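You operate a simulated robot arm through the tools that you are given. There is no shell and no other tool. Be economical: measure what you need, move in short steps, check, and stop when the job is done.

You are at the controls of a simulated two-armed robot. One attempt, no reset.

JOB
Steam the upper in the steel drawer soft, turn the steam off, then pull it on to the last.
Fine: wait till all five lamps are lit; the last in the lever press; drawer shut again, lever up, no pad mark. Where these are worked on the way, their far stop is far enough and under half their travel is too little: steel drawer.

The check looks at the end state, three seconds after you hand in, the way a careful person would. Anything else that was tipped, shoved, dropped, spilled or broken makes it a failure.

ROBOT AND FRAMES
Two 6-joint arms with two-finger parallel grippers on one trunk, on a base that drives. Base frame: it is fixed to the floor where the robot stands at the start and does not move with it; the origin is under the middle of the robot, x ahead of it, y to its left, z up; the surface under the hand at the start is at about z = 0.85. Readings come in m, degrees, newtons and seconds.
The left shoulder is at the start at [0.08, 0.216, 1.571], the right one opposite. With the tool pointing down near the work surface each hand reaches from about 0.1 to 0.7 m from the robot's upright axis, wherever it stands, measured 20 degrees to its own side. Places, roughly: black upper [0.5, -1.5, 0.25]; cool button [0.9, -1.7, 1]; green upper [0.5, -1.75, 0.25]; grey upper [0.5, -1.75, 0.25]; press knob [0.9, -1.5, 1]; pull knob [0.7, -0.3, 0.9]; row of lamps [0.6, 0, 1.1]; steam knob [0.7, 0.2, 1.1]; steel drawer [0.7, 0.1, 0.9]; tall lever [0.6, -0.5, 1.1]; warm button [0.9, -1.3, 1]. Payload 3.43 kg a hand.
Tool frame (each hand has its own): the origin (TCP) lies between the finger pads and is the grasp point; the fingertips stand 0.03 m ahead of it; z points along the fingers, y is the line along which they close. The gripper opens to 0.094 m. The fingers are 0.028 m wide and 0.01 m thick; the gripper's body (0.05 by 0.096 m) begins 0.055 m behind the TCP.
Orientation is that of the tool frame in the base frame, as a unit quaternion [x, y, z, w]. With the fingers straight down and closing along the base's y, the tool's x points along the base's -x, its y along +y and its z along -z.

CONTROLS
- The arms move only by the tool drive_tool. It takes "left_increments", "right_increments" or both (then of equal length, played together; a hand with none holds still); each is a list of rows, each a list of 6 numbers: the shift along the base's x, y, z in m, then the turn, a rotation vector about the base's x, y, z in degrees. In form: [[dx, dy, dz, ax, ay, az], ...]. A call has 1 to 20 rows; each row is the pose to reach, as a shift and turn from the pose commanded when the call began. "left_claw" and "right_claw" are, for a hand that has rows, the finger opening in m, from 0 to 0.094, set as the call begins (left out, the last holds). Each row takes 0.2 s and may step no farther than 0.05 m and 8.6 degrees from the row before; otherwise, or with a gripper value out of range, the whole call is refused. A pose out of reach is approached as far as the arm can. The call stops where the force on the tool passes 90 N (or 10 N more than at its start, if that is more) or the arm is blocked; 0.2 s more then pass. Each finger travels about 0.072 m/s and halts on what it meets, pressing with about 34 N; the grip force reading is that of the motor and also rises with nothing between the fingers. The clock runs only during rows and for 0.2 s after the last one: add rows that repeat a pose to give the fingers time. It gives the time, the measured TCP pose, the force on the tool (base axes), the opening and the grip force at its end, in the units of the frame above (readings bear some noise), with the torque about the TCP (base axes, N m) and any sound that the robot's microphone picked up.
- Cameras (640 x 400 px; columns grow to the right, rows downward): "scene" is now at [0.0888, -0.0062, 1.7039]; the picture's right is [-0.06, -1.00, 0.00], its down [-0.85, 0.05, -0.53] and it looks along [0.53, -0.03, -0.85] (base axes); focal length 294 px, centre (320, 200). "left" rides on the left gripper at [0.076, -0.014, -0.102] in its tool frame; the picture's right is [0.18, 0.98, 0.00], its down [-0.75, 0.14, -0.64] and it looks along [-0.63, 0.12, 0.77] (tool axes); focal length 243 px, centre (320, 200). "right" rides on the right gripper at [0.076, 0.014, -0.103] in its tool frame; the picture's right is [-0.18, 0.98, 0.00], its down [-0.75, -0.14, -0.64] and it looks along [-0.63, -0.12, 0.77] (tool axes); focal length 243 px, centre (320, 200). There is no depth. A picture from a camera that has moved, and an enlarged one, comes with that camera's place and axes in the base frame and with its lens. The place of the scene camera against the robot may be out by one fixed shift of up to 0.018 m in any direction.
- snapshot(camera): a new picture of that camera. The clock stands still meanwhile.
- slide_trunk(by): slides the trunk up (or, below 0, down) by that many m; the arms and the scene camera ride with it, the base frame stays. It gives what a move gives, with no picture.
- roll_base(legs): drives the robot by 1 to 6 legs, each [ahead, left, turn to the left] in m, m and degrees, along the robot's own axes; the way and the turn of a leg run together, so that a leg with both is an arc; at most 1.5 m and 180 degrees a leg. The arms and the cameras ride along, it lands a little off, and it stops where it bumps. It gives what a move gives.
- head_to(pan, tilt): turns the head with the scene camera to pan (to the left, within 86 degrees either way) and tilt (down, from -29 to 69), counted from straight ahead of the robot. It gives what a move gives.
- enlarge(camera, box): a new picture of the part [left, top, right, bottom] of that camera's present view, enlarged. The clock stands still meanwhile.
- finish_job(): hands the job in; it is judged then, once.

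Work in short steps. Places have to be worked out from the pictures, the camera data and where the tool is seen: move nearer, look again, correct. Check each grasp and each placing, and mend what went wrong. You have 120 turns and 100 pictures in all, those below and enlarged ones among them. Open the grippers and draw the arms clear of the work before you hand the job in, unless the task says otherwise; then end with one line.

The tools are called after "Request:" as name(argument=value, ...) on one line, values as JSON. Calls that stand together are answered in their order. drive_tool: Moves the arms, as the interface text tells. Its arguments: {"type":"object","properties":{"left_increments":{"type":"array"},"left_claw":{"type":"number"},"right_increments":{"type":"array"},"right_claw":{"type":"number"}},"required":[]} The other tools are called the same way: slide_trunk (by) slides the trunk up or down; roll_base (legs) drives the base; head_to (pan, tilt) turns the head that bears the scene camera; snapshot (camera) takes a picture; enlarge (camera, box) takes an enlarged picture of a part of a camera's view; finish_job () hands the job in.

At the start:

```text
clock: 0.0
left_tool_pos: [0.5051, -0.0097, 0.9991]
left_tool_rot: [-0.001, 1.0, 0.001, 0.0]
left_contact_force: [0.5, -0.2, -0.1]
left_wrist_torque: [0.0, -0.01, -0.01]
left_finger_gap: 0.0941
left_grasp_force: 0.0
right_tool_pos: [0.3297, -0.3209, 0.9994]
right_tool_rot: [0.0, 1.0, 0.0, 0.0]
right_contact_force: [-0.3, 0.9, -0.4]
right_wrist_torque: [-0.02, 0.01, -0.01]
right_finger_gap: 0.094
right_grasp_force: 0.0
trunk travel left (down, up): [-0.801, 0.039]
robot x, y, heading: [0.0012, -0.0005, 0.1]
head pan, tilt: [-3.5, 58.1]
```

scene: 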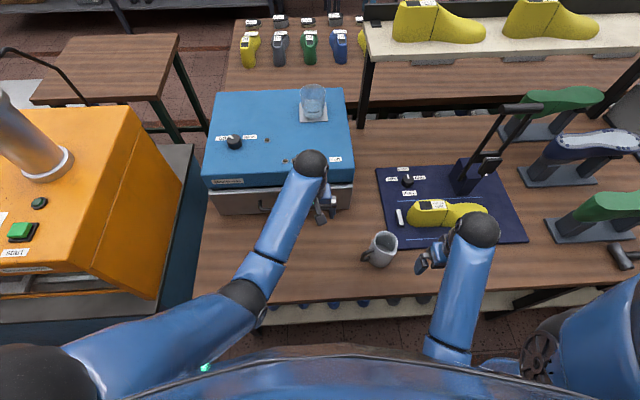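
right: 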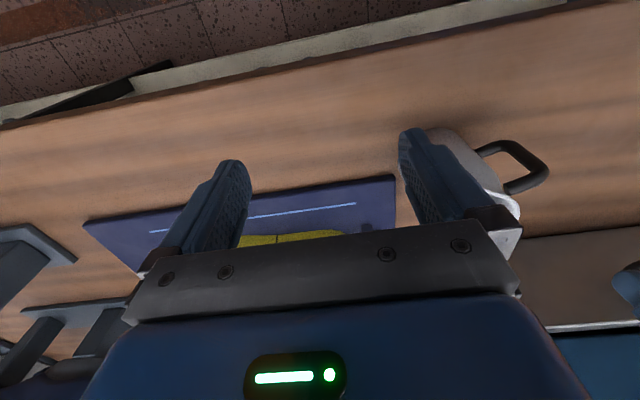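
left: 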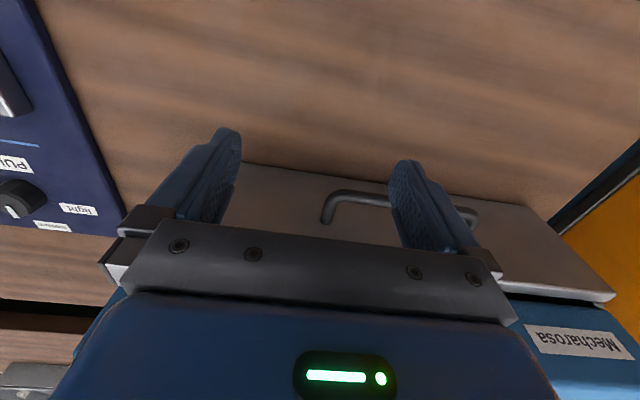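

I'll look closer at the steamer box and the lever press before moving.

Request:
enlarge(camera="scene", box=[190, 80, 370, 220])

Request:
enlarge(camera="scene", box=[360, 90, 540, 270])

```text
2.86 times, centred on (280, 150) of scene
camera zoom: at [0.0888, -0.0062, 1.7039], right [-0.06, -1.0, 0.0], down [-0.85, 0.05, -0.53], along [0.53, -0.03, -0.85], focal length 840 px, centre (434, 343)
```

zoom: 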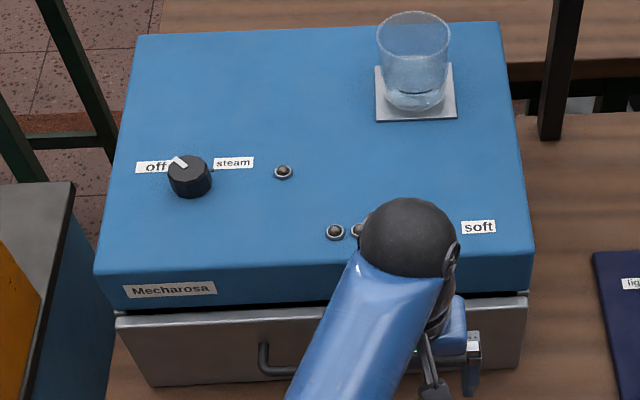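

```text
2.22 times, centred on (450, 180) of scene
camera zoom: at [0.0888, -0.0062, 1.7039], right [-0.06, -1.0, 0.0], down [-0.85, 0.05, -0.53], along [0.53, -0.03, -0.85], focal length 654 px, centre (31, 244)
```

zoom: 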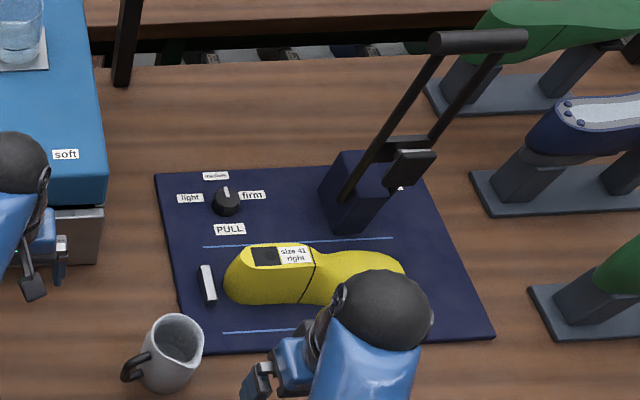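

The arms block the view. I'll draw both back and up a little, then look again.

Request:
drive_tool(left_increments=[[-0.04, 0.03, 0.01, 0, 0, 0], [-0.08, 0.06, 0.02, 0, 0, 0], [-0.12, 0.09, 0.03, 0, 0, 0], [-0.16, 0.12, 0.04, 0, 0, 0], [-0.2, 0.15, 0.05, 0, 0, 0], [-0.22, 0.19, 0.06, 0, 0, 0], [-0.24, 0.23, 0.07, 0, 0, 0]], right_increments=[[-0.02, 0, 0.02, 0, 0, 0], [-0.04, 0, 0.04, 0, 0, 0], [-0.06, 0, 0.06, 0, 0, 0], [-0.08, 0, 0.06, 0, 0, 0], [-0.1, 0, 0.06, 0, 0, 0], [-0.12, 0, 0.06, 0, 0, 0], [-0.13, 0, 0.06, 0, 0, 0]])

Request:
snapshot(camera="scene")

Request:
enlarge(camera="scene", box=[195, 80, 365, 220])

Request:
enlarge(camera="scene", box=[365, 90, 535, 260])

```text
refused: row 1 steps farther than a row can; nothing moved
```

```text
94 pictures are left
camera scene: at [0.0888, -0.0062, 1.7039], right [-0.06, -1.0, 0.0], down [-0.85, 0.05, -0.53], along [0.53, -0.03, -0.85], focal length 294 px, centre (320, 200)
```

scene: 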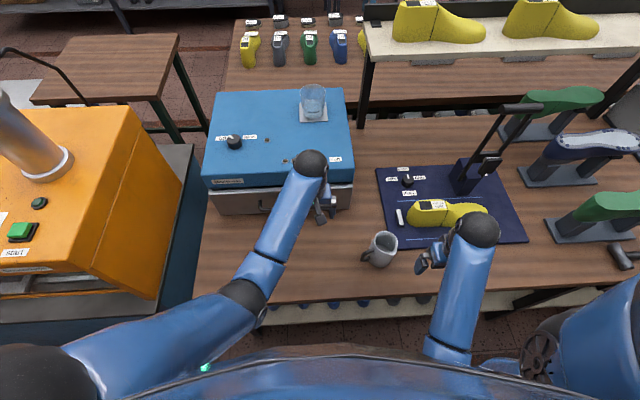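

```text
2.86 times, centred on (280, 150) of scene
camera zoom: at [0.0888, -0.0062, 1.7039], right [-0.06, -1.0, 0.0], down [-0.85, 0.05, -0.53], along [0.53, -0.03, -0.85], focal length 840 px, centre (434, 343)
```

zoom: 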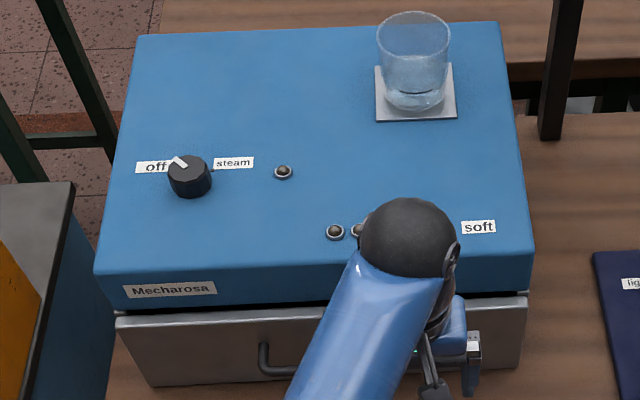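

```text
2.35 times, centred on (450, 175) of scene
camera zoom: at [0.0888, -0.0062, 1.7039], right [-0.06, -1.0, 0.0], down [-0.85, 0.05, -0.53], along [0.53, -0.03, -0.85], focal length 692 px, centre (14, 259)
```

zoom: 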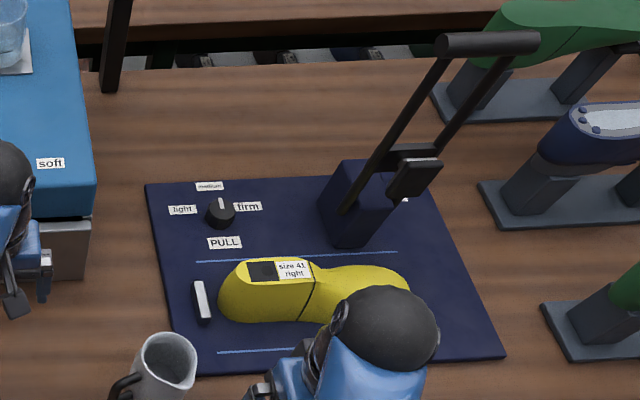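

The first step was slightly too long (0.051 m). I'll repeat with shorter steps.

Request:
drive_tool(left_increments=[[-0.035, 0.025, 0.01, 0, 0, 0], [-0.07, 0.05, 0.02, 0, 0, 0], [-0.105, 0.075, 0.03, 0, 0, 0], [-0.14, 0.1, 0.04, 0, 0, 0], [-0.175, 0.125, 0.05, 0, 0, 0], [-0.2, 0.16, 0.06, 0, 0, 0], [-0.22, 0.2, 0.07, 0, 0, 0], [-0.24, 0.24, 0.07, 0, 0, 0]], right_increments=[[-0.02, 0, 0.02, 0, 0, 0], [-0.04, 0, 0.04, 0, 0, 0], [-0.06, 0, 0.06, 0, 0, 0], [-0.08, 0, 0.06, 0, 0, 0], [-0.1, 0, 0.06, 0, 0, 0], [-0.12, 0, 0.06, 0, 0, 0], [-0.13, -0.03, 0.06, 0, 0, 0], [-0.14, -0.06, 0.06, 0, 0, 0]])

```text
clock: 1.5
left_tool_pos: [0.2923, 0.1611, 1.0104]
left_tool_rot: [0.0, 1.0, 0.0, 0.002]
left_contact_force: [0.0, -0.1, 0.0]
left_wrist_torque: [0.02, 0.01, 0.02]
left_finger_gap: 0.0942
left_grasp_force: 0.1
left hand out of reach, approached as far as the arm can: row 2, 3, 4, 5, 6, 7
right_tool_pos: [0.2738, -0.3234, 1.0532]
right_tool_rot: [-0.1, 0.993, -0.039, 0.058]
right_contact_force: [0.8, -0.2, -0.2]
right_wrist_torque: [-0.01, 0.02, -0.01]
right_finger_gap: 0.094
right_grasp_force: 0.0
right hand out of reach, approached as far as the arm can: row 1, 2, 3, 4, 5, 6, 7
trunk travel left (down, up): [-0.801, 0.039]
robot x, y, heading: [0.0005, -0.0023, -0.2]
head pan, tilt: [-3.5, 58.1]
stopped in row 7 (right hand): the arm was blocked; the commanded pose is now the measured one
```

Request:
snapshot(camera="scene")

```text
91 pictures are left
camera scene: at [0.0869, -0.0052, 1.7011], right [-0.06, -1.0, 0.0], down [-0.85, 0.05, -0.53], along [0.53, -0.03, -0.85], focal length 294 px, centre (320, 200)
```

scene: 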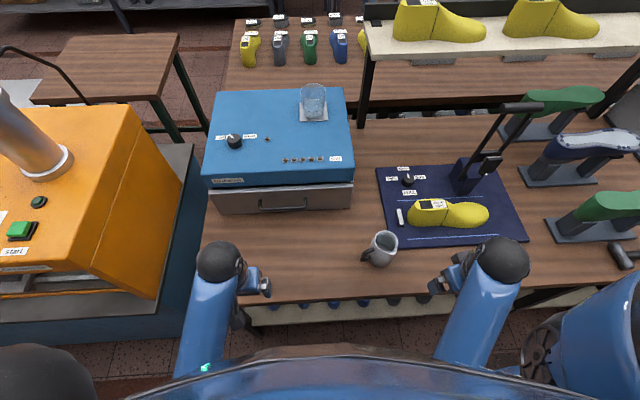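

Now the view is clear. I'll enlarge the steamer and the press.

Request:
enlarge(camera="scene", box=[195, 80, 365, 220])

Request:
enlarge(camera="scene", box=[365, 90, 535, 260])

```text
2.86 times, centred on (280, 150) of scene
camera zoom: at [0.0869, -0.0052, 1.7011], right [-0.06, -1.0, 0.0], down [-0.85, 0.05, -0.53], along [0.53, -0.03, -0.85], focal length 840 px, centre (434, 343)
```

zoom: 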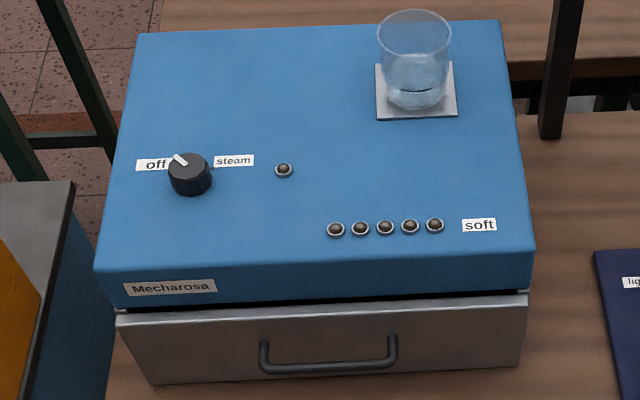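

```text
2.35 times, centred on (450, 175) of scene
camera zoom: at [0.0869, -0.0052, 1.7011], right [-0.06, -1.0, 0.0], down [-0.85, 0.05, -0.53], along [0.53, -0.03, -0.85], focal length 692 px, centre (14, 259)
```

zoom: 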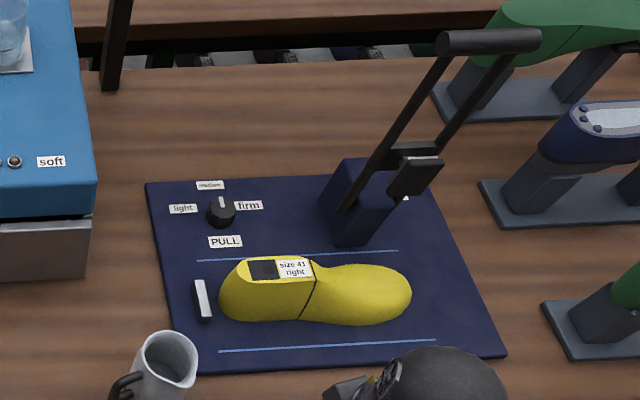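

The steamer knob points to "off" and all lamps are dark; the pull knob points to "medium". I judge the steam knob near (0.68, 0.2, ~1.07). I'll bring the left hand up and over it to view from closer.

Request:
drive_tool(left_increments=[[0.01, 0, 0.045, 0, 0, 0], [0.02, 0, 0.09, 0, 0, 0], [0.03, 0, 0.135, 0, 0, 0], [0.05, 0, 0.18, 0, 0, 0], [0.09, 0, 0.2, 0, 0, 0], [0.13, 0, 0.2, 0, 0, 0], [0.17, 0.01, 0.2, 0, 0, 0], [0.21, 0.02, 0.2, 0, 0, 0], [0.25, 0.03, 0.2, 0, 0, 0]])

Request:
snapshot(camera="left")

```text
clock: 3.4
left_tool_pos: [0.5963, 0.1885, 1.0748]
left_tool_rot: [0.001, 1.0, -0.002, -0.029]
left_contact_force: [-0.4, 0.5, 0.8]
left_wrist_torque: [-0.04, -0.01, 0.05]
left_finger_gap: 0.094
left_grasp_force: 0.1
left hand out of reach, approached as far as the arm can: row 1, 2, 3, 4, 5, 6, 7, 8, 9
right_tool_pos: [0.2716, -0.3257, 1.0593]
right_tool_rot: [-0.1, 0.992, -0.04, 0.06]
right_contact_force: [-1.1, -0.2, 0.1]
right_wrist_torque: [0.01, -0.02, 0.0]
right_finger_gap: 0.0942
right_grasp_force: 0.1
trunk travel left (down, up): [-0.801, 0.039]
robot x, y, heading: [-0.0012, -0.0012, 0.1]
head pan, tilt: [-3.5, 58.1]
stopped in row 9 (left hand): the force on the tool passed its limit at 106 N (the readings are from after the stop); the commanded pose is now the measured one
```

```text
88 pictures are left
camera left: at [0.5248, 0.1764, 1.1809], right [-0.18, 0.98, 0.0], down [0.79, 0.14, 0.6], along [0.59, 0.11, -0.8], focal length 243 px, centre (320, 200)
```

left: 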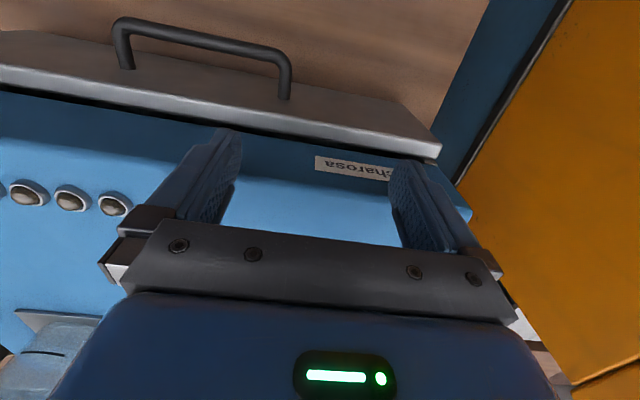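

The hand couldn't reach that height at short range and its tips touched the steamer's front edge. I'll raise the trunk, then go up from there in small steps.

Request:
slide_trunk(by=0.039)

Request:
drive_tool(left_increments=[[0.0, 0, 0.02, 0, 0, 0], [0.03, 0, 0.04, 0, 0, 0]])

Request:
snapshot(camera="scene")

```text
clock: 4.3
left_tool_pos: [0.6019, 0.1903, 1.1118]
left_tool_rot: [0.0, 1.0, -0.004, -0.029]
left_contact_force: [0.1, 0.3, -0.1]
left_wrist_torque: [-0.01, -0.01, -0.02]
left_finger_gap: 0.0943
left_grasp_force: 0.1
right_tool_pos: [0.2764, -0.326, 1.0972]
right_tool_rot: [-0.098, 0.993, -0.039, 0.058]
right_contact_force: [0.2, -0.2, 0.3]
right_wrist_torque: [-0.03, -0.03, 0.01]
right_finger_gap: 0.094
right_grasp_force: 0.1
trunk travel left (down, up): [-0.84, 0.0]
robot x, y, heading: [-0.0009, -0.0024, 0.2]
head pan, tilt: [-3.5, 58.1]
```

```text
clock: 4.9
left_tool_pos: [0.6417, 0.1889, 1.1349]
left_tool_rot: [0.0, 0.999, -0.004, -0.031]
left_contact_force: [-0.4, 0.2, -1.2]
left_wrist_torque: [-0.02, 0.0, 0.03]
left_finger_gap: 0.0941
left_grasp_force: 0.0
left hand out of reach, approached as far as the arm can: row 1, 2
right_tool_pos: [0.2778, -0.3251, 1.0954]
right_tool_rot: [-0.1, 0.992, -0.04, 0.059]
right_contact_force: [0.2, 0.2, -1.4]
right_wrist_torque: [-0.02, 0.06, 0.01]
right_finger_gap: 0.0942
right_grasp_force: 0.1
trunk travel left (down, up): [-0.84, 0.0]
robot x, y, heading: [-0.0043, 0.0009, 0.1]
head pan, tilt: [-3.5, 58.1]
```

```text
87 pictures are left
camera scene: at [0.0901, -0.007, 1.7428], right [-0.06, -1.0, 0.0], down [-0.85, 0.05, -0.53], along [0.53, -0.03, -0.85], focal length 294 px, centre (320, 200)
```

scene: 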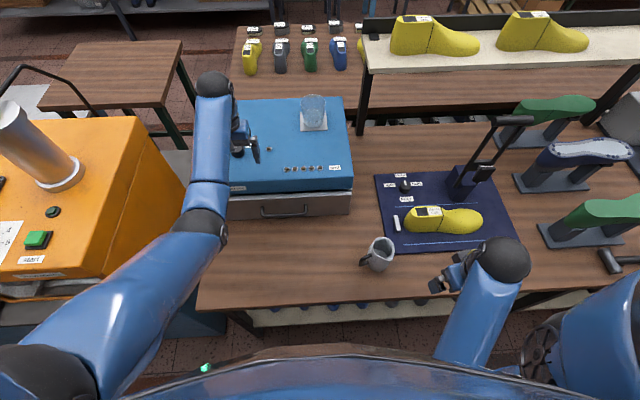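

Request:
snapshot(camera="left")

Request:
enlarge(camera="scene", box=[180, 80, 360, 220])

```text
86 pictures are left
camera left: at [0.57, 0.1775, 1.2415], right [-0.18, 0.98, 0.01], down [0.79, 0.15, 0.59], along [0.58, 0.11, -0.81], focal length 243 px, centre (320, 200)
```

left: 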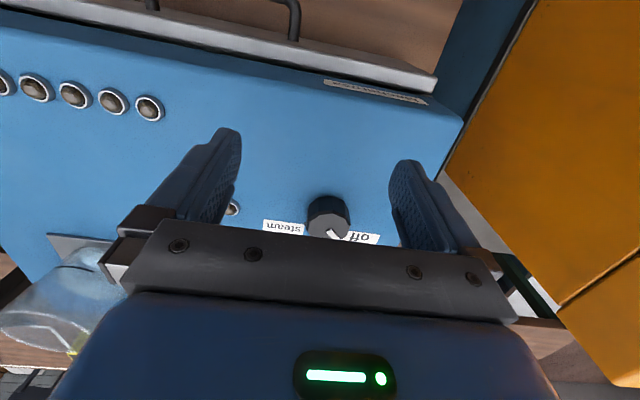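

```text
2.86 times, centred on (270, 150) of scene
camera zoom: at [0.0901, -0.007, 1.7428], right [-0.06, -1.0, 0.0], down [-0.85, 0.05, -0.53], along [0.53, -0.03, -0.85], focal length 840 px, centre (463, 343)
```

zoom: 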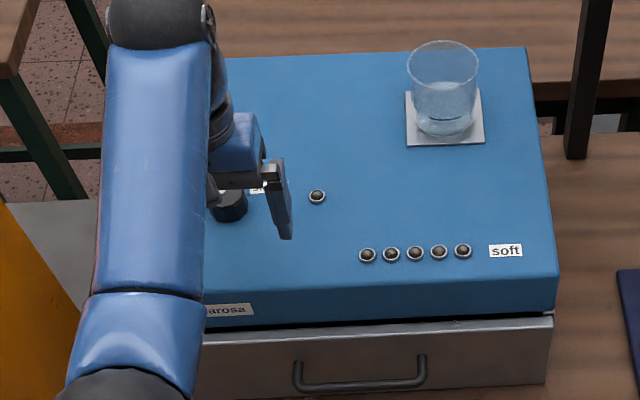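

The knob appears near (0.715, 0.213), top about z 1.07. I'll move the hand over it, straightening the small tilt.

Request:
drive_tool(left_increments=[[0.03, 0.01, 0.02, 0, -1.7, 0], [0.06, 0.02, 0.02, 0, -3.5, 0], [0.075, 0.024, 0.01, 0, -3.5, 0], [0.075, 0.024, 0.01, 0, -3.5, 0]])

Request:
snapshot(camera="left")

```text
clock: 5.9
left_tool_pos: [0.7147, 0.2138, 1.1494]
left_tool_rot: [0.0, 1.0, -0.004, 0.001]
left_contact_force: [-0.3, 1.1, 0.3]
left_wrist_torque: [0.01, 0.01, 0.01]
left_finger_gap: 0.0939
left_grasp_force: 0.0
right_tool_pos: [0.2759, -0.3238, 1.0967]
right_tool_rot: [-0.1, 0.992, -0.041, 0.059]
right_contact_force: [0.2, 0.4, -0.3]
right_wrist_torque: [-0.01, 0.04, -0.02]
right_finger_gap: 0.0939
right_grasp_force: 0.0
trunk travel left (down, up): [-0.84, 0.0]
robot x, y, heading: [0.0004, 0.0003, -0.1]
head pan, tilt: [-3.5, 58.1]
```

```text
84 pictures are left
camera left: at [0.6378, 0.2026, 1.2505], right [-0.18, 0.98, -0.01], down [0.75, 0.15, 0.64], along [0.63, 0.11, -0.77], focal length 243 px, centre (320, 200)
```

left: 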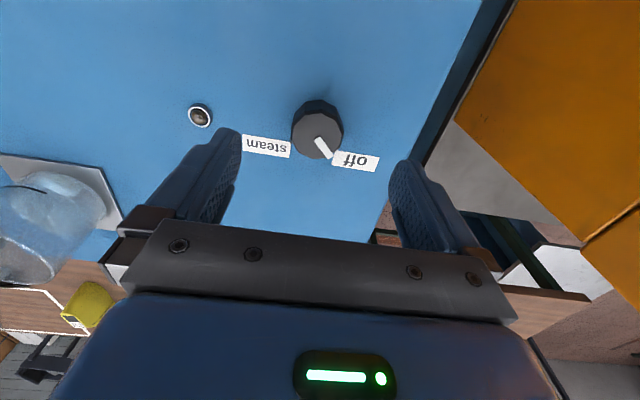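

Knob is about (0.727, 0.215), 43 mm wide, pointer about 35° left of straight ahead. I'll shift forward a little, yaw +35° and come down to tips just over the knob.

Request:
drive_tool(left_increments=[[0.004, 0.0, 0, 0, 0, 7], [0.008, 0.0, 0, 0, 0, 14], [0.012, 0.001, -0.01, 0, 0, 21], [0.012, 0.001, -0.02, 0, 0, 28], [0.012, 0.001, -0.03, 0, 0, 35], [0.012, 0.001, -0.035, 0, 0, 35]])

Request:
snapshot(camera="left")

Request:
enlarge(camera="scene", box=[180, 80, 360, 220])

```text
clock: 7.3
left_tool_pos: [0.7287, 0.2148, 1.1152]
left_tool_rot: [-0.302, 0.953, -0.003, 0.001]
left_contact_force: [-0.1, -0.1, -0.1]
left_wrist_torque: [0.01, 0.0, 0.04]
left_finger_gap: 0.0939
left_grasp_force: 0.0
right_tool_pos: [0.2754, -0.324, 1.0965]
right_tool_rot: [-0.098, 0.993, -0.039, 0.058]
right_contact_force: [-0.2, -1.2, 0.2]
right_wrist_torque: [0.01, -0.01, 0.02]
right_finger_gap: 0.0936
right_grasp_force: 0.1
trunk travel left (down, up): [-0.84, 0.0]
robot x, y, heading: [0.0009, 0.0006, -0.0]
head pan, tilt: [-3.5, 58.1]
```

```text
83 pictures are left
camera left: at [0.6732, 0.1617, 1.2154], right [-0.72, 0.7, -0.01], down [0.53, 0.55, 0.64], along [0.45, 0.46, -0.77], focal length 243 px, centre (320, 200)
```

left: 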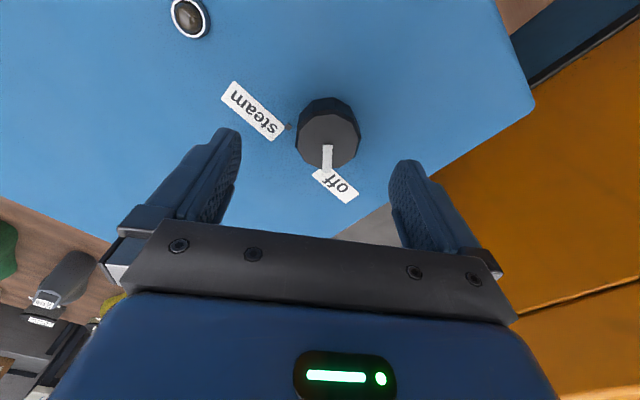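

```text
2.86 times, centred on (270, 150) of scene
camera zoom: at [0.088, -0.0063, 1.7429], right [-0.06, -1.0, 0.0], down [-0.85, 0.05, -0.53], along [0.53, -0.03, -0.85], focal length 840 px, centre (463, 343)
```

zoom: 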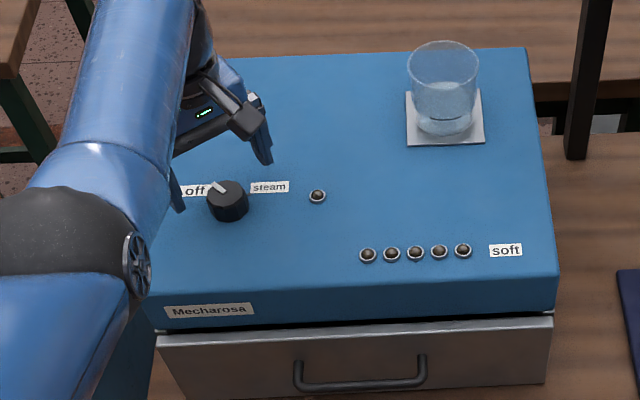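

Knob centre about (0.722, 0.218). I'll correct and lower around it to TCP z≈1.085.

Request:
drive_tool(left_increments=[[-0.007, 0.003, -0.01, 0, 0, 0], [-0.007, 0.003, -0.02, 0, 0, 0], [-0.007, 0.003, -0.03, 0, 0, 0], [-0.007, 0.003, -0.03, 0, 0, 0]])

Request:
snapshot(camera="left")

Request:
enlarge(camera="scene", box=[200, 110, 290, 180])

```text
clock: 8.3
left_tool_pos: [0.7235, 0.2184, 1.084]
left_tool_rot: [-0.301, 0.954, -0.003, 0.002]
left_contact_force: [-0.3, -0.1, 1.8]
left_wrist_torque: [0.07, 0.13, 0.02]
left_finger_gap: 0.0938
left_grasp_force: 0.1
right_tool_pos: [0.2763, -0.3254, 1.0961]
right_tool_rot: [-0.099, 0.992, -0.04, 0.06]
right_contact_force: [-0.2, -1.5, -0.5]
right_wrist_torque: [0.03, 0.03, 0.02]
right_finger_gap: 0.0941
right_grasp_force: 0.1
trunk travel left (down, up): [-0.84, 0.0]
robot x, y, heading: [-0.0004, -0.0016, 0.0]
head pan, tilt: [-3.5, 58.1]
```

```text
81 pictures are left
camera left: at [0.6678, 0.1642, 1.1867], right [-0.71, 0.7, -0.01], down [0.53, 0.55, 0.64], along [0.45, 0.45, -0.77], focal length 243 px, centre (320, 200)
```

left: 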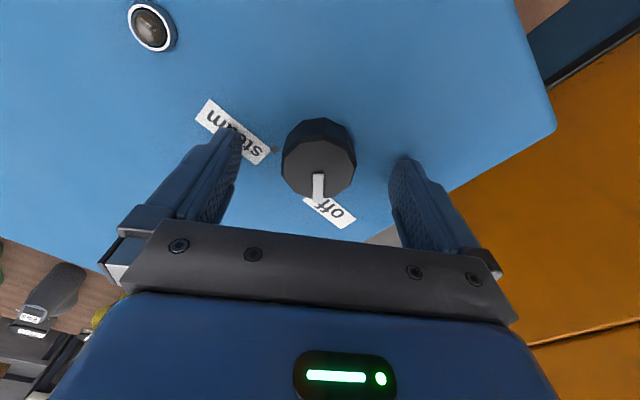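

```text
5.71 times, centred on (245, 145) of scene
camera zoom: at [0.0876, -0.0062, 1.743], right [-0.06, -1.0, 0.0], down [-0.85, 0.05, -0.53], along [0.53, -0.03, -0.85], focal length 1680 px, centre (749, 514)
```

zoom: 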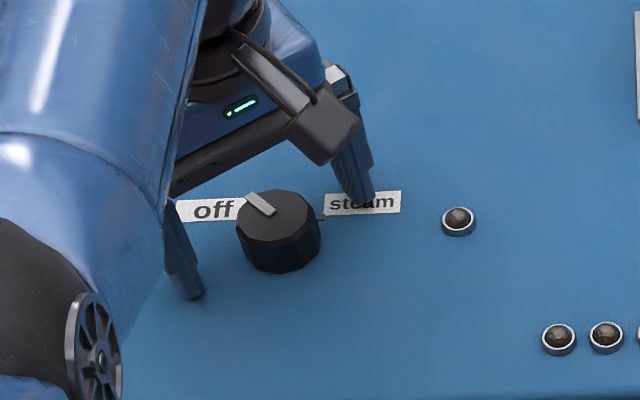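

The knob is centred between the fingers, but its top seems just at tip level. I'll lower another 8 mm carefully and read the force.

Request:
drive_tool(left_increments=[[0, 0, -0.004, 0, 0, 0], [0, 0, -0.008, 0, 0, 0]])

```text
clock: 8.9
left_tool_pos: [0.7222, 0.2184, 1.0859]
left_tool_rot: [-0.301, 0.954, -0.004, 0.009]
left_contact_force: [8.0, 7.1, 41.1]
left_wrist_torque: [1.64, 1.4, -0.44]
left_finger_gap: 0.0939
left_grasp_force: 0.1
right_tool_pos: [0.2719, -0.3249, 1.0976]
right_tool_rot: [-0.099, 0.992, -0.04, 0.061]
right_contact_force: [0.0, 0.7, 0.1]
right_wrist_torque: [0.0, -0.02, -0.03]
right_finger_gap: 0.0939
right_grasp_force: 0.0
trunk travel left (down, up): [-0.84, 0.0]
robot x, y, heading: [0.0032, -0.001, 0.2]
head pan, tilt: [-3.5, 58.1]
```

The left fingertip rests on the panel (so panel ≈1.055). I'll back up 10 mm and close on the knob.

Request:
drive_tool(left_increments=[[0, 0, 0.01, 0, 0, 0], [0, 0, 0.01, 0, 0, 0], [0, 0, 0.01, 0, 0, 0], [0, 0, 0.01, 0, 0, 0], [0, 0, 0.01, 0, 0, 0]], left_claw=0.02)

Request:
snapshot(camera="left")

```text
clock: 10.1
left_tool_pos: [0.7228, 0.214, 1.0843]
left_tool_rot: [-0.3, 0.954, -0.003, -0.001]
left_contact_force: [-6.6, -7.5, -5.4]
left_wrist_torque: [-0.06, -0.07, -0.03]
left_finger_gap: 0.0414
left_grasp_force: 45.5
right_tool_pos: [0.2752, -0.3261, 1.0941]
right_tool_rot: [-0.098, 0.993, -0.04, 0.059]
right_contact_force: [-0.3, -0.4, -0.6]
right_wrist_torque: [0.02, -0.01, 0.02]
right_finger_gap: 0.0937
right_grasp_force: 0.0
trunk travel left (down, up): [-0.84, 0.0]
robot x, y, heading: [0.0002, -0.001, 0.1]
head pan, tilt: [-3.5, 58.1]
```

```text
79 pictures are left
camera left: at [0.6664, 0.1607, 1.1869], right [-0.71, 0.7, 0.0], down [0.54, 0.55, 0.64], along [0.45, 0.45, -0.77], focal length 243 px, centre (320, 200)
```

left: 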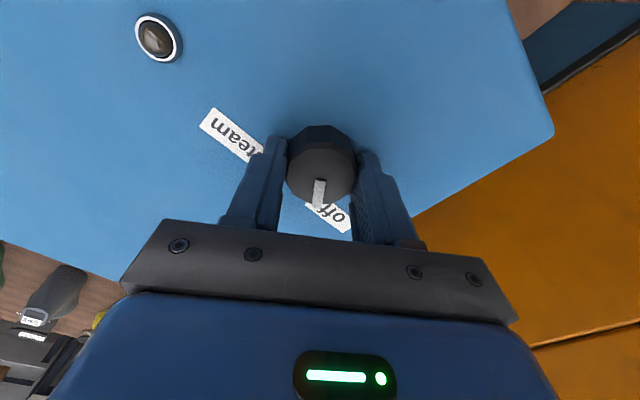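

Gripped (41 mm). Now turn clockwise by 75°, watching torque.

Request:
drive_tool(left_increments=[[0, 0, 0, 0, 0, -7.5], [0, 0, 0, 0, 0, -15], [0, 0, 0, 0, 0, -22.5], [0, 0, 0, 0, 0, -30], [0, 0, 0, 0, 0, -37.5], [0, 0, 0, 0, 0, -45], [0, 0, 0, 0, 0, -52.5], [0, 0, 0, 0, 0, -60], [0, 0, 0, 0, 0, -67.5], [0, 0, 0, 0, 0, -72]])

Request:
snapshot(camera="left")

Request:
enlarge(camera="scene", box=[180, 80, 360, 220])

```text
clock: 12.3
left_tool_pos: [0.7225, 0.2126, 1.0851]
left_tool_rot: [0.32, 0.947, -0.002, -0.003]
left_contact_force: [-10.4, -28.9, -24.1]
left_wrist_torque: [0.39, -0.49, 0.08]
left_finger_gap: 0.0414
left_grasp_force: 45.0
right_tool_pos: [0.2772, -0.3285, 1.0941]
right_tool_rot: [-0.099, 0.993, -0.039, 0.059]
right_contact_force: [0.7, 0.4, 1.1]
right_wrist_torque: [-0.01, 0.01, 0.0]
right_finger_gap: 0.0941
right_grasp_force: 0.1
trunk travel left (down, up): [-0.84, 0.0]
robot x, y, heading: [-0.0021, 0.0007, 0.3]
head pan, tilt: [-3.5, 58.1]
```

```text
78 pictures are left
camera left: at [0.6525, 0.2482, 1.187], right [0.45, 0.89, -0.01], down [0.69, -0.34, 0.64], along [0.57, -0.29, -0.77], focal length 243 px, centre (320, 200)
```

left: 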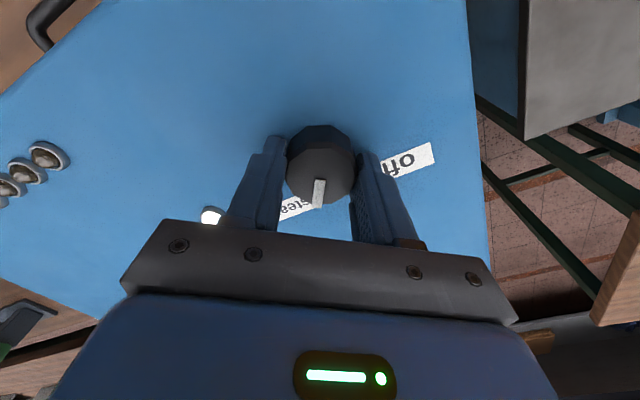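

```text
2.86 times, centred on (270, 150) of scene
camera zoom: at [0.09, -0.0134, 1.7427], right [-0.06, -1.0, 0.0], down [-0.85, 0.05, -0.53], along [0.53, -0.03, -0.85], focal length 840 px, centre (463, 343)
```

zoom: 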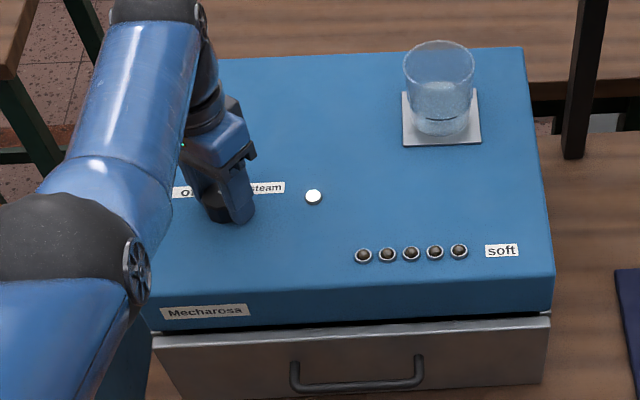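

The steam lamp is lit. I'll keep hold of the knob and wait, checking the lamps.

Request:
drive_tool(left_increments=[[0, 0, 0, 0, 0, 0], [0, 0, 0, 0, 0, 0], [0, 0, 0, 0, 0, 0], [0, 0, 0, 0, 0, 0], [0, 0, 0, 0, 0, 0], [0, 0, 0, 0, 0, 0], [0, 0, 0, 0, 0, 0], [0, 0, 0, 0, 0, 0], [0, 0, 0, 0, 0, 0], [0, 0, 0, 0, 0, 0], [0, 0, 0, 0, 0, 0], [0, 0, 0, 0, 0, 0], [0, 0, 0, 0, 0, 0], [0, 0, 0, 0, 0, 0], [0, 0, 0, 0, 0, 0], [0, 0, 0, 0, 0, 0], [0, 0, 0, 0, 0, 0], [0, 0, 0, 0, 0, 0], [0, 0, 0, 0, 0, 0], [0, 0, 0, 0, 0, 0]])

Request:
enlarge(camera="scene", box=[180, 80, 360, 220])

```text
clock: 16.5
left_tool_pos: [0.7221, 0.2112, 1.0857]
left_tool_rot: [0.32, 0.948, -0.004, -0.003]
left_contact_force: [-10.8, -28.7, -23.2]
left_wrist_torque: [0.22, -0.46, 0.11]
left_finger_gap: 0.0418
left_grasp_force: 45.0
right_tool_pos: [0.2775, -0.3293, 1.0947]
right_tool_rot: [-0.098, 0.993, -0.038, 0.058]
right_contact_force: [0.5, 0.8, -0.2]
right_wrist_torque: [-0.03, 0.0, 0.05]
right_finger_gap: 0.0942
right_grasp_force: 0.0
trunk travel left (down, up): [-0.84, 0.0]
robot x, y, heading: [-0.0022, 0.0017, 0.1]
head pan, tilt: [-3.5, 58.1]
```

```text
2.86 times, centred on (270, 150) of scene
camera zoom: at [0.0899, -0.0134, 1.7427], right [-0.06, -1.0, 0.0], down [-0.85, 0.05, -0.53], along [0.53, -0.03, -0.85], focal length 840 px, centre (463, 343)
```

zoom: 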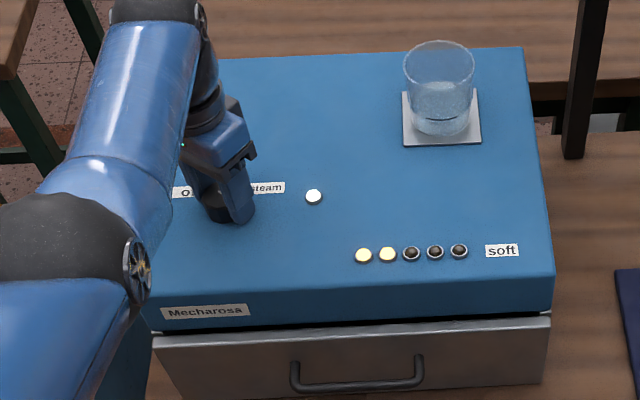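

Two lamps lit. Wait about 4 s more.

Request:
drive_tool(left_increments=[[0, 0, 0, 0, 0, 0], [0, 0, 0, 0, 0, 0], [0, 0, 0, 0, 0, 0], [0, 0, 0, 0, 0, 0], [0, 0, 0, 0, 0, 0], [0, 0, 0, 0, 0, 0], [0, 0, 0, 0, 0, 0], [0, 0, 0, 0, 0, 0], [0, 0, 0, 0, 0, 0], [0, 0, 0, 0, 0, 0], [0, 0, 0, 0, 0, 0], [0, 0, 0, 0, 0, 0], [0, 0, 0, 0, 0, 0], [0, 0, 0, 0, 0, 0], [0, 0, 0, 0, 0, 0], [0, 0, 0, 0, 0, 0], [0, 0, 0, 0, 0, 0], [0, 0, 0, 0, 0, 0], [0, 0, 0, 0, 0, 0], [0, 0, 0, 0, 0, 0]])

Request:
enlarge(camera="scene", box=[180, 80, 360, 220])

```text
clock: 20.7
left_tool_pos: [0.7216, 0.2111, 1.0864]
left_tool_rot: [0.319, 0.948, -0.003, -0.003]
left_contact_force: [-12.0, -29.0, -22.8]
left_wrist_torque: [0.15, -0.43, 0.05]
left_finger_gap: 0.0415
left_grasp_force: 45.4
right_tool_pos: [0.2769, -0.3304, 1.0934]
right_tool_rot: [-0.098, 0.993, -0.038, 0.058]
right_contact_force: [-0.4, -0.7, -0.1]
right_wrist_torque: [-0.01, 0.01, 0.02]
right_finger_gap: 0.0942
right_grasp_force: 0.1
trunk travel left (down, up): [-0.84, 0.0]
robot x, y, heading: [0.0008, 0.0015, -0.4]
head pan, tilt: [-3.5, 58.1]
```

```text
2.86 times, centred on (270, 150) of scene
camera zoom: at [0.0897, -0.0133, 1.7427], right [-0.06, -1.0, 0.0], down [-0.85, 0.05, -0.53], along [0.53, -0.03, -0.85], focal length 840 px, centre (463, 343)
```

zoom: 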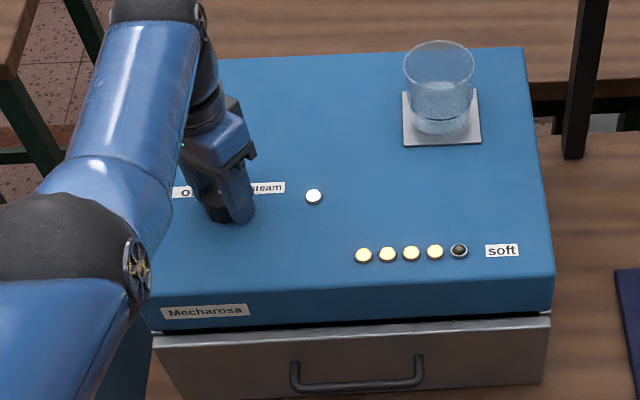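

Four lamps lit; about 2 s per lamp. Wait 1.6 s more.

Request:
drive_tool(left_increments=[[0, 0, 0, 0, 0, 0], [0, 0, 0, 0, 0, 0], [0, 0, 0, 0, 0, 0], [0, 0, 0, 0, 0, 0], [0, 0, 0, 0, 0, 0], [0, 0, 0, 0, 0, 0], [0, 0, 0, 0, 0, 0]])

Request:
enlarge(camera="scene", box=[180, 80, 360, 220])

```text
clock: 22.3
left_tool_pos: [0.7223, 0.212, 1.0852]
left_tool_rot: [0.319, 0.948, -0.003, -0.003]
left_contact_force: [-11.8, -27.9, -22.3]
left_wrist_torque: [0.18, -0.48, 0.07]
left_finger_gap: 0.0415
left_grasp_force: 45.0
right_tool_pos: [0.2766, -0.3282, 1.0949]
right_tool_rot: [-0.098, 0.993, -0.038, 0.058]
right_contact_force: [0.4, 1.2, -0.2]
right_wrist_torque: [-0.03, 0.02, 0.01]
right_finger_gap: 0.0941
right_grasp_force: 0.2
trunk travel left (down, up): [-0.84, 0.0]
robot x, y, heading: [-0.0011, -0.0014, -0.2]
head pan, tilt: [-3.5, 58.1]
```

```text
2.86 times, centred on (270, 150) of scene
camera zoom: at [0.0896, -0.0133, 1.7427], right [-0.06, -1.0, 0.0], down [-0.85, 0.05, -0.53], along [0.53, -0.03, -0.85], focal length 840 px, centre (463, 343)
```

zoom: 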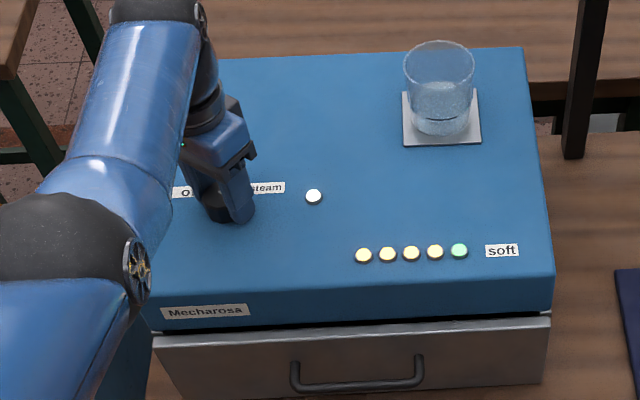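

All five are lit. Turn the knob back to off.

Request:
drive_tool(left_increments=[[0, 0, 0, 0, 0, 7.5], [0, 0, 0, 0, 0, 15], [0, 0, 0, 0, 0, 22.5], [0, 0, 0, 0, 0, 30], [0, 0, 0, 0, 0, 37.5], [0, 0, 0, 0, 0, 45], [0, 0, 0, 0, 0, 52.5], [0, 0, 0, 0, 0, 60], [0, 0, 0, 0, 0, 67.5], [0, 0, 0, 0, 0, 74]])

Request:
snapshot(camera="left")

```text
clock: 24.5
left_tool_pos: [0.7224, 0.2141, 1.0863]
left_tool_rot: [-0.318, 0.948, -0.003, -0.001]
left_contact_force: [-10.3, -23.5, -19.1]
left_wrist_torque: [-0.49, 0.81, 0.03]
left_finger_gap: 0.0414
left_grasp_force: 44.5
right_tool_pos: [0.2776, -0.3273, 1.095]
right_tool_rot: [-0.099, 0.993, -0.038, 0.059]
right_contact_force: [0.2, 0.5, -0.5]
right_wrist_torque: [0.01, -0.01, 0.01]
right_finger_gap: 0.0942
right_grasp_force: 0.1
trunk travel left (down, up): [-0.84, 0.0]
robot x, y, heading: [0.0009, -0.0036, 0.0]
head pan, tilt: [-3.5, 58.1]
```

```text
73 pictures are left
camera left: at [0.6684, 0.1584, 1.1874], right [-0.74, 0.67, 0.0], down [0.52, 0.57, 0.64], along [0.43, 0.47, -0.77], focal length 243 px, centre (320, 200)
```

left: 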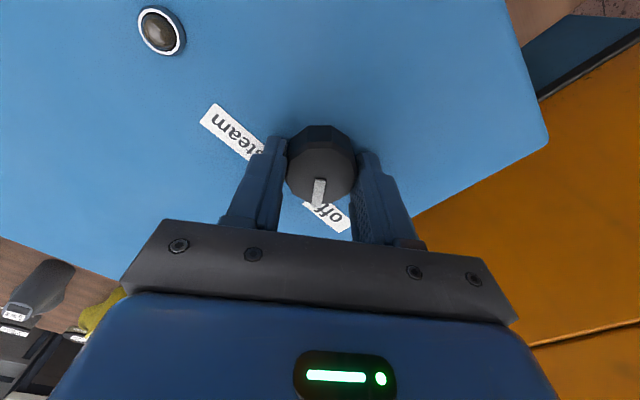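

Pointer is back at off and the steam lamp is dark. Release and rise, undoing the yaw.

Request:
drive_tool(left_increments=[[0, 0, 0, 0, 0, 0], [0, 0, 0, 0, 0, 0], [0, 0, 0, 0, 0, 0], [0, 0, 0.03, 0, 0, 0], [0, 0, 0.06, 0, 0, 0], [0, 0, 0.07, 0, 0, -7], [0, 0, 0.07, 0, 0, -14], [0, 0, 0.07, 0, 0, -21], [0, 0, 0.07, 0, 0, -28], [0, 0, 0.07, 0, 0, -37]], left_claw=0.09)

```text
refused: row 10 steps farther than a row can; nothing moved
```

Request:
drive_tool(left_increments=[[0, 0, 0, 0, 0, 0], [0, 0, 0, 0, 0, 0], [0, 0, 0, 0, 0, 0], [0, 0, 0.03, 0, 0, 0], [0, 0, 0.06, 0, 0, 0], [0, 0, 0.07, 0, 0, -7], [0, 0, 0.07, 0, 0, -14], [0, 0, 0.07, 0, 0, -21], [0, 0, 0.07, 0, 0, -29], [0, 0, 0.07, 0, 0, -37]], left_claw=0.09)

Request:
roll_base(legs=[[-0.2, 0, 0]])

Request:
snapshot(camera="scene")

Request:
snapshot(camera="left")

```text
clock: 26.7
left_tool_pos: [0.7212, 0.2169, 1.1572]
left_tool_rot: [0.002, 1.0, -0.004, 0.001]
left_contact_force: [0.0, 0.5, -0.8]
left_wrist_torque: [-0.01, 0.04, -0.01]
left_finger_gap: 0.0901
left_grasp_force: 0.1
right_tool_pos: [0.2764, -0.3248, 1.0947]
right_tool_rot: [-0.099, 0.993, -0.04, 0.058]
right_contact_force: [0.1, -0.4, 0.4]
right_wrist_torque: [-0.03, 0.05, -0.01]
right_finger_gap: 0.0939
right_grasp_force: 0.1
trunk travel left (down, up): [-0.84, 0.0]
robot x, y, heading: [-0.0027, -0.0025, 0.2]
head pan, tilt: [-3.5, 58.1]
```

```text
clock: 28.2
left_tool_pos: [0.5335, 0.2147, 1.1543]
left_tool_rot: [0.002, 1.0, -0.004, -0.002]
left_contact_force: [0.8, 0.0, -0.7]
left_wrist_torque: [-0.03, 0.03, 0.01]
left_finger_gap: 0.0901
left_grasp_force: 0.0
right_tool_pos: [0.0851, -0.3263, 1.0939]
right_tool_rot: [-0.098, 0.993, -0.039, 0.057]
right_contact_force: [0.1, 0.4, 0.2]
right_wrist_torque: [0.0, 0.01, 0.04]
right_finger_gap: 0.0941
right_grasp_force: 0.2
trunk travel left (down, up): [-0.84, 0.0]
robot x, y, heading: [-0.1982, 0.0044, -0.2]
head pan, tilt: [-3.5, 58.1]
```

```text
72 pictures are left
camera scene: at [-0.0991, -0.0065, 1.7424], right [-0.06, -1.0, 0.0], down [-0.85, 0.05, -0.52], along [0.52, -0.03, -0.85], focal length 294 px, centre (320, 200)
```

scene: 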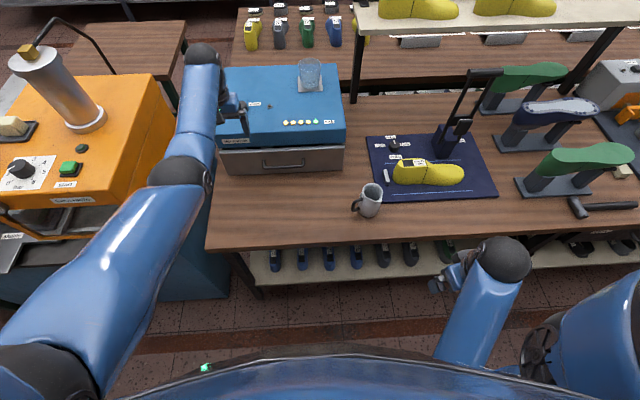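

```text
71 pictures are left
camera left: at [0.4558, 0.2038, 1.2555], right [-0.18, 0.98, -0.01], down [0.76, 0.14, 0.64], along [0.63, 0.11, -0.77], focal length 243 px, centre (320, 200)
```

left: 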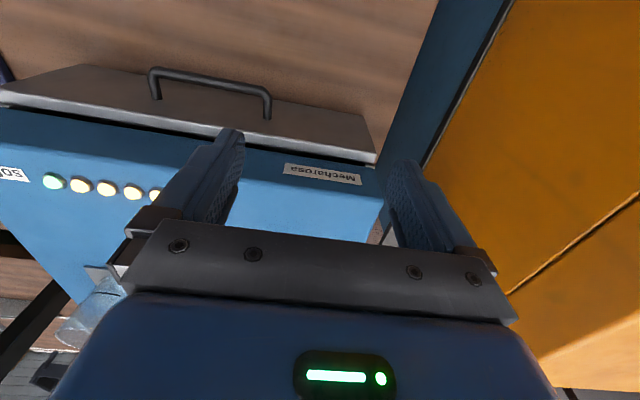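

Handle bar estimated at about (0.565, 0.086, 0.91). I'll pull the left hand back in front of the box, then yaw it 90°.

Request:
drive_tool(left_increments=[[-0.045, 0, 0, 0, 0, 0], [-0.09, 0, 0, 0, 0, 0], [-0.13, 0.0, -0.02, 0, 0, 0], [-0.14, -0.03, -0.05, 0, 0, 8], [-0.14, -0.06, -0.08, 0, 0, 16], [-0.14, -0.09, -0.1, 0, 0, 24], [-0.14, -0.125, -0.1, 0, 0, 32], [-0.14, -0.125, -0.1, 0, 0, 40], [-0.14, -0.125, -0.1, 0, 0, 48], [-0.14, -0.125, -0.1, 0, 0, 56], [-0.14, -0.125, -0.1, 0, 0, 64], [-0.14, -0.125, -0.1, 0, 0, 72], [-0.14, -0.125, -0.1, 0, 0, 80], [-0.14, -0.125, -0.1, 0, 0, 88], [-0.14, -0.125, -0.1, 0, 0, 90]])

```text
clock: 31.4
left_tool_pos: [0.3898, 0.0895, 1.057]
left_tool_rot: [-0.706, 0.708, -0.002, 0.003]
left_contact_force: [0.0, -0.1, 0.0]
left_wrist_torque: [-0.06, 0.02, 0.0]
left_finger_gap: 0.09
left_grasp_force: 0.1
left hand out of reach, approached as far as the arm can: row 2, 3, 4
right_tool_pos: [0.0815, -0.3264, 1.096]
right_tool_rot: [-0.097, 0.993, -0.04, 0.059]
right_contact_force: [-0.1, 0.3, -0.4]
right_wrist_torque: [0.0, -0.01, -0.04]
right_finger_gap: 0.0941
right_grasp_force: 0.0
trunk travel left (down, up): [-0.84, 0.0]
robot x, y, heading: [-0.1948, -0.0029, -0.1]
head pan, tilt: [-3.5, 58.1]
```

Yaw worked. Now tilt the fingers forward 45° about the base y.

Request:
drive_tool(left_increments=[[0, 0, 0, 0, -8, 0], [0, 0, -0.01, 0, -16, 0], [0, 0, -0.02, 0, -24, 0], [0, 0, -0.03, 0, -32, 0], [0, 0, -0.04, 0, -40, 0], [0, 0, -0.05, 0, -45, 0]])

Request:
snapshot(camera="left")

Request:
snapshot(camera="scene")

```text
clock: 32.8
left_tool_pos: [0.3859, 0.0907, 1.0066]
left_tool_rot: [-0.651, 0.654, -0.273, 0.273]
left_contact_force: [0.5, -0.1, 0.5]
left_wrist_torque: [-0.01, -0.01, 0.0]
left_finger_gap: 0.0899
left_grasp_force: 0.1
right_tool_pos: [0.0813, -0.3262, 1.0965]
right_tool_rot: [-0.098, 0.993, -0.041, 0.059]
right_contact_force: [-0.2, -0.5, -0.3]
right_wrist_torque: [0.03, 0.0, -0.04]
right_finger_gap: 0.094
right_grasp_force: 0.2
trunk travel left (down, up): [-0.84, 0.0]
robot x, y, heading: [-0.1928, -0.0001, -0.4]
head pan, tilt: [-3.5, 58.1]
```

```text
70 pictures are left
camera left: at [0.322, 0.0156, 1.0875], right [-0.69, -0.18, -0.7], down [-0.55, 0.75, 0.35], along [0.47, 0.63, -0.62], focal length 243 px, centre (320, 200)
```

left: 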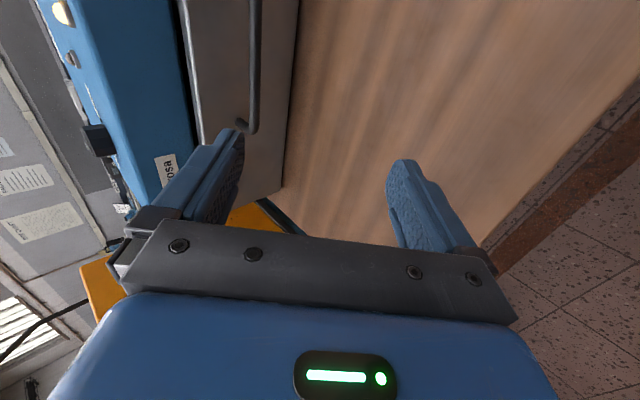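

```text
69 pictures are left
camera scene: at [-0.1061, -0.0063, 1.743], right [-0.06, -1.0, 0.0], down [-0.85, 0.05, -0.53], along [0.53, -0.03, -0.85], focal length 294 px, centre (320, 200)
```

scene: 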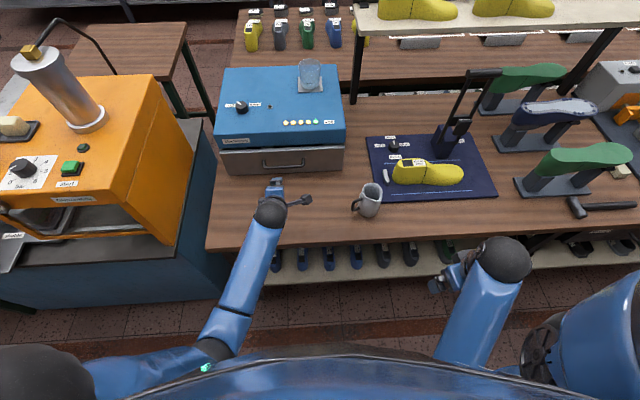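

The bar reads x≈0.565, z≈0.927, y 0.015–0.155. I'll go to a pre-grasp point along the 45° approach with opening 0.045, and look.

Request:
drive_tool(left_increments=[[0.04, 0, 0, 0, 0, 0], [0.08, -0.003, -0.005, 0, 0, 0], [0.115, -0.005, -0.015, 0, 0, 0], [0.115, -0.005, -0.015, 0, 0, 0]], left_claw=0.045)

Request:
snapshot(camera="left")

Request:
enlarge(camera="scene", box=[220, 110, 360, 220])

```text
clock: 33.8
left_tool_pos: [0.5022, 0.0853, 0.9928]
left_tool_rot: [-0.651, 0.653, -0.272, 0.274]
left_contact_force: [-1.3, -0.1, 0.1]
left_wrist_torque: [-0.01, -0.04, 0.01]
left_finger_gap: 0.045
left_grasp_force: 0.1
right_tool_pos: [0.0805, -0.3258, 1.0968]
right_tool_rot: [-0.097, 0.993, -0.04, 0.059]
right_contact_force: [0.9, 0.1, 0.0]
right_wrist_torque: [-0.01, 0.0, 0.0]
right_finger_gap: 0.094
right_grasp_force: 0.0
trunk travel left (down, up): [-0.84, 0.0]
robot x, y, heading: [-0.1951, -0.0008, -0.0]
head pan, tilt: [-3.5, 58.1]
```

```text
68 pictures are left
camera left: at [0.438, 0.011, 1.0731], right [-0.69, -0.18, -0.7], down [-0.55, 0.75, 0.35], along [0.46, 0.63, -0.62], focal length 243 px, centre (320, 200)
```

left: 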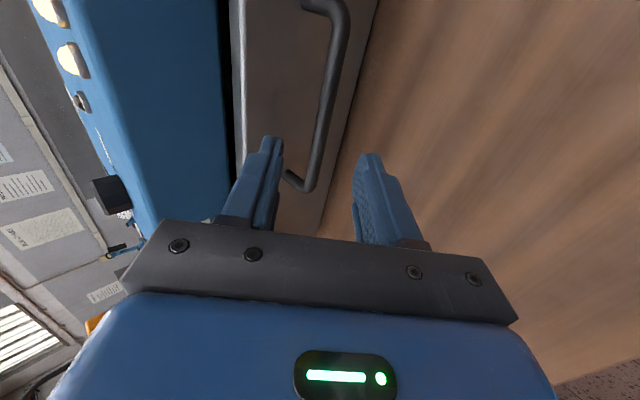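

```text
3.64 times, centred on (290, 165) of scene
camera zoom: at [-0.1063, -0.0064, 1.743], right [-0.06, -1.0, 0.0], down [-0.85, 0.05, -0.53], along [0.53, -0.03, -0.85], focal length 1069 px, centre (429, 327)
```

zoom: 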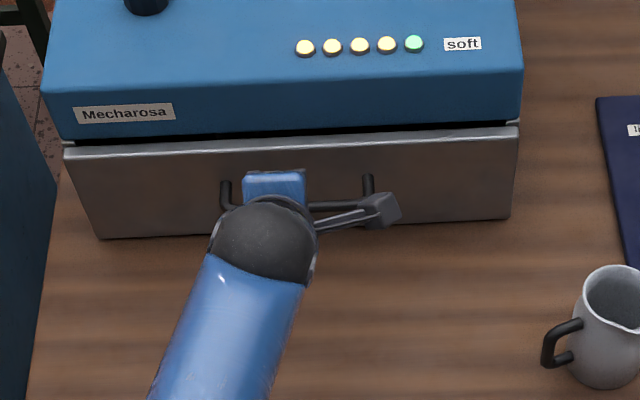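

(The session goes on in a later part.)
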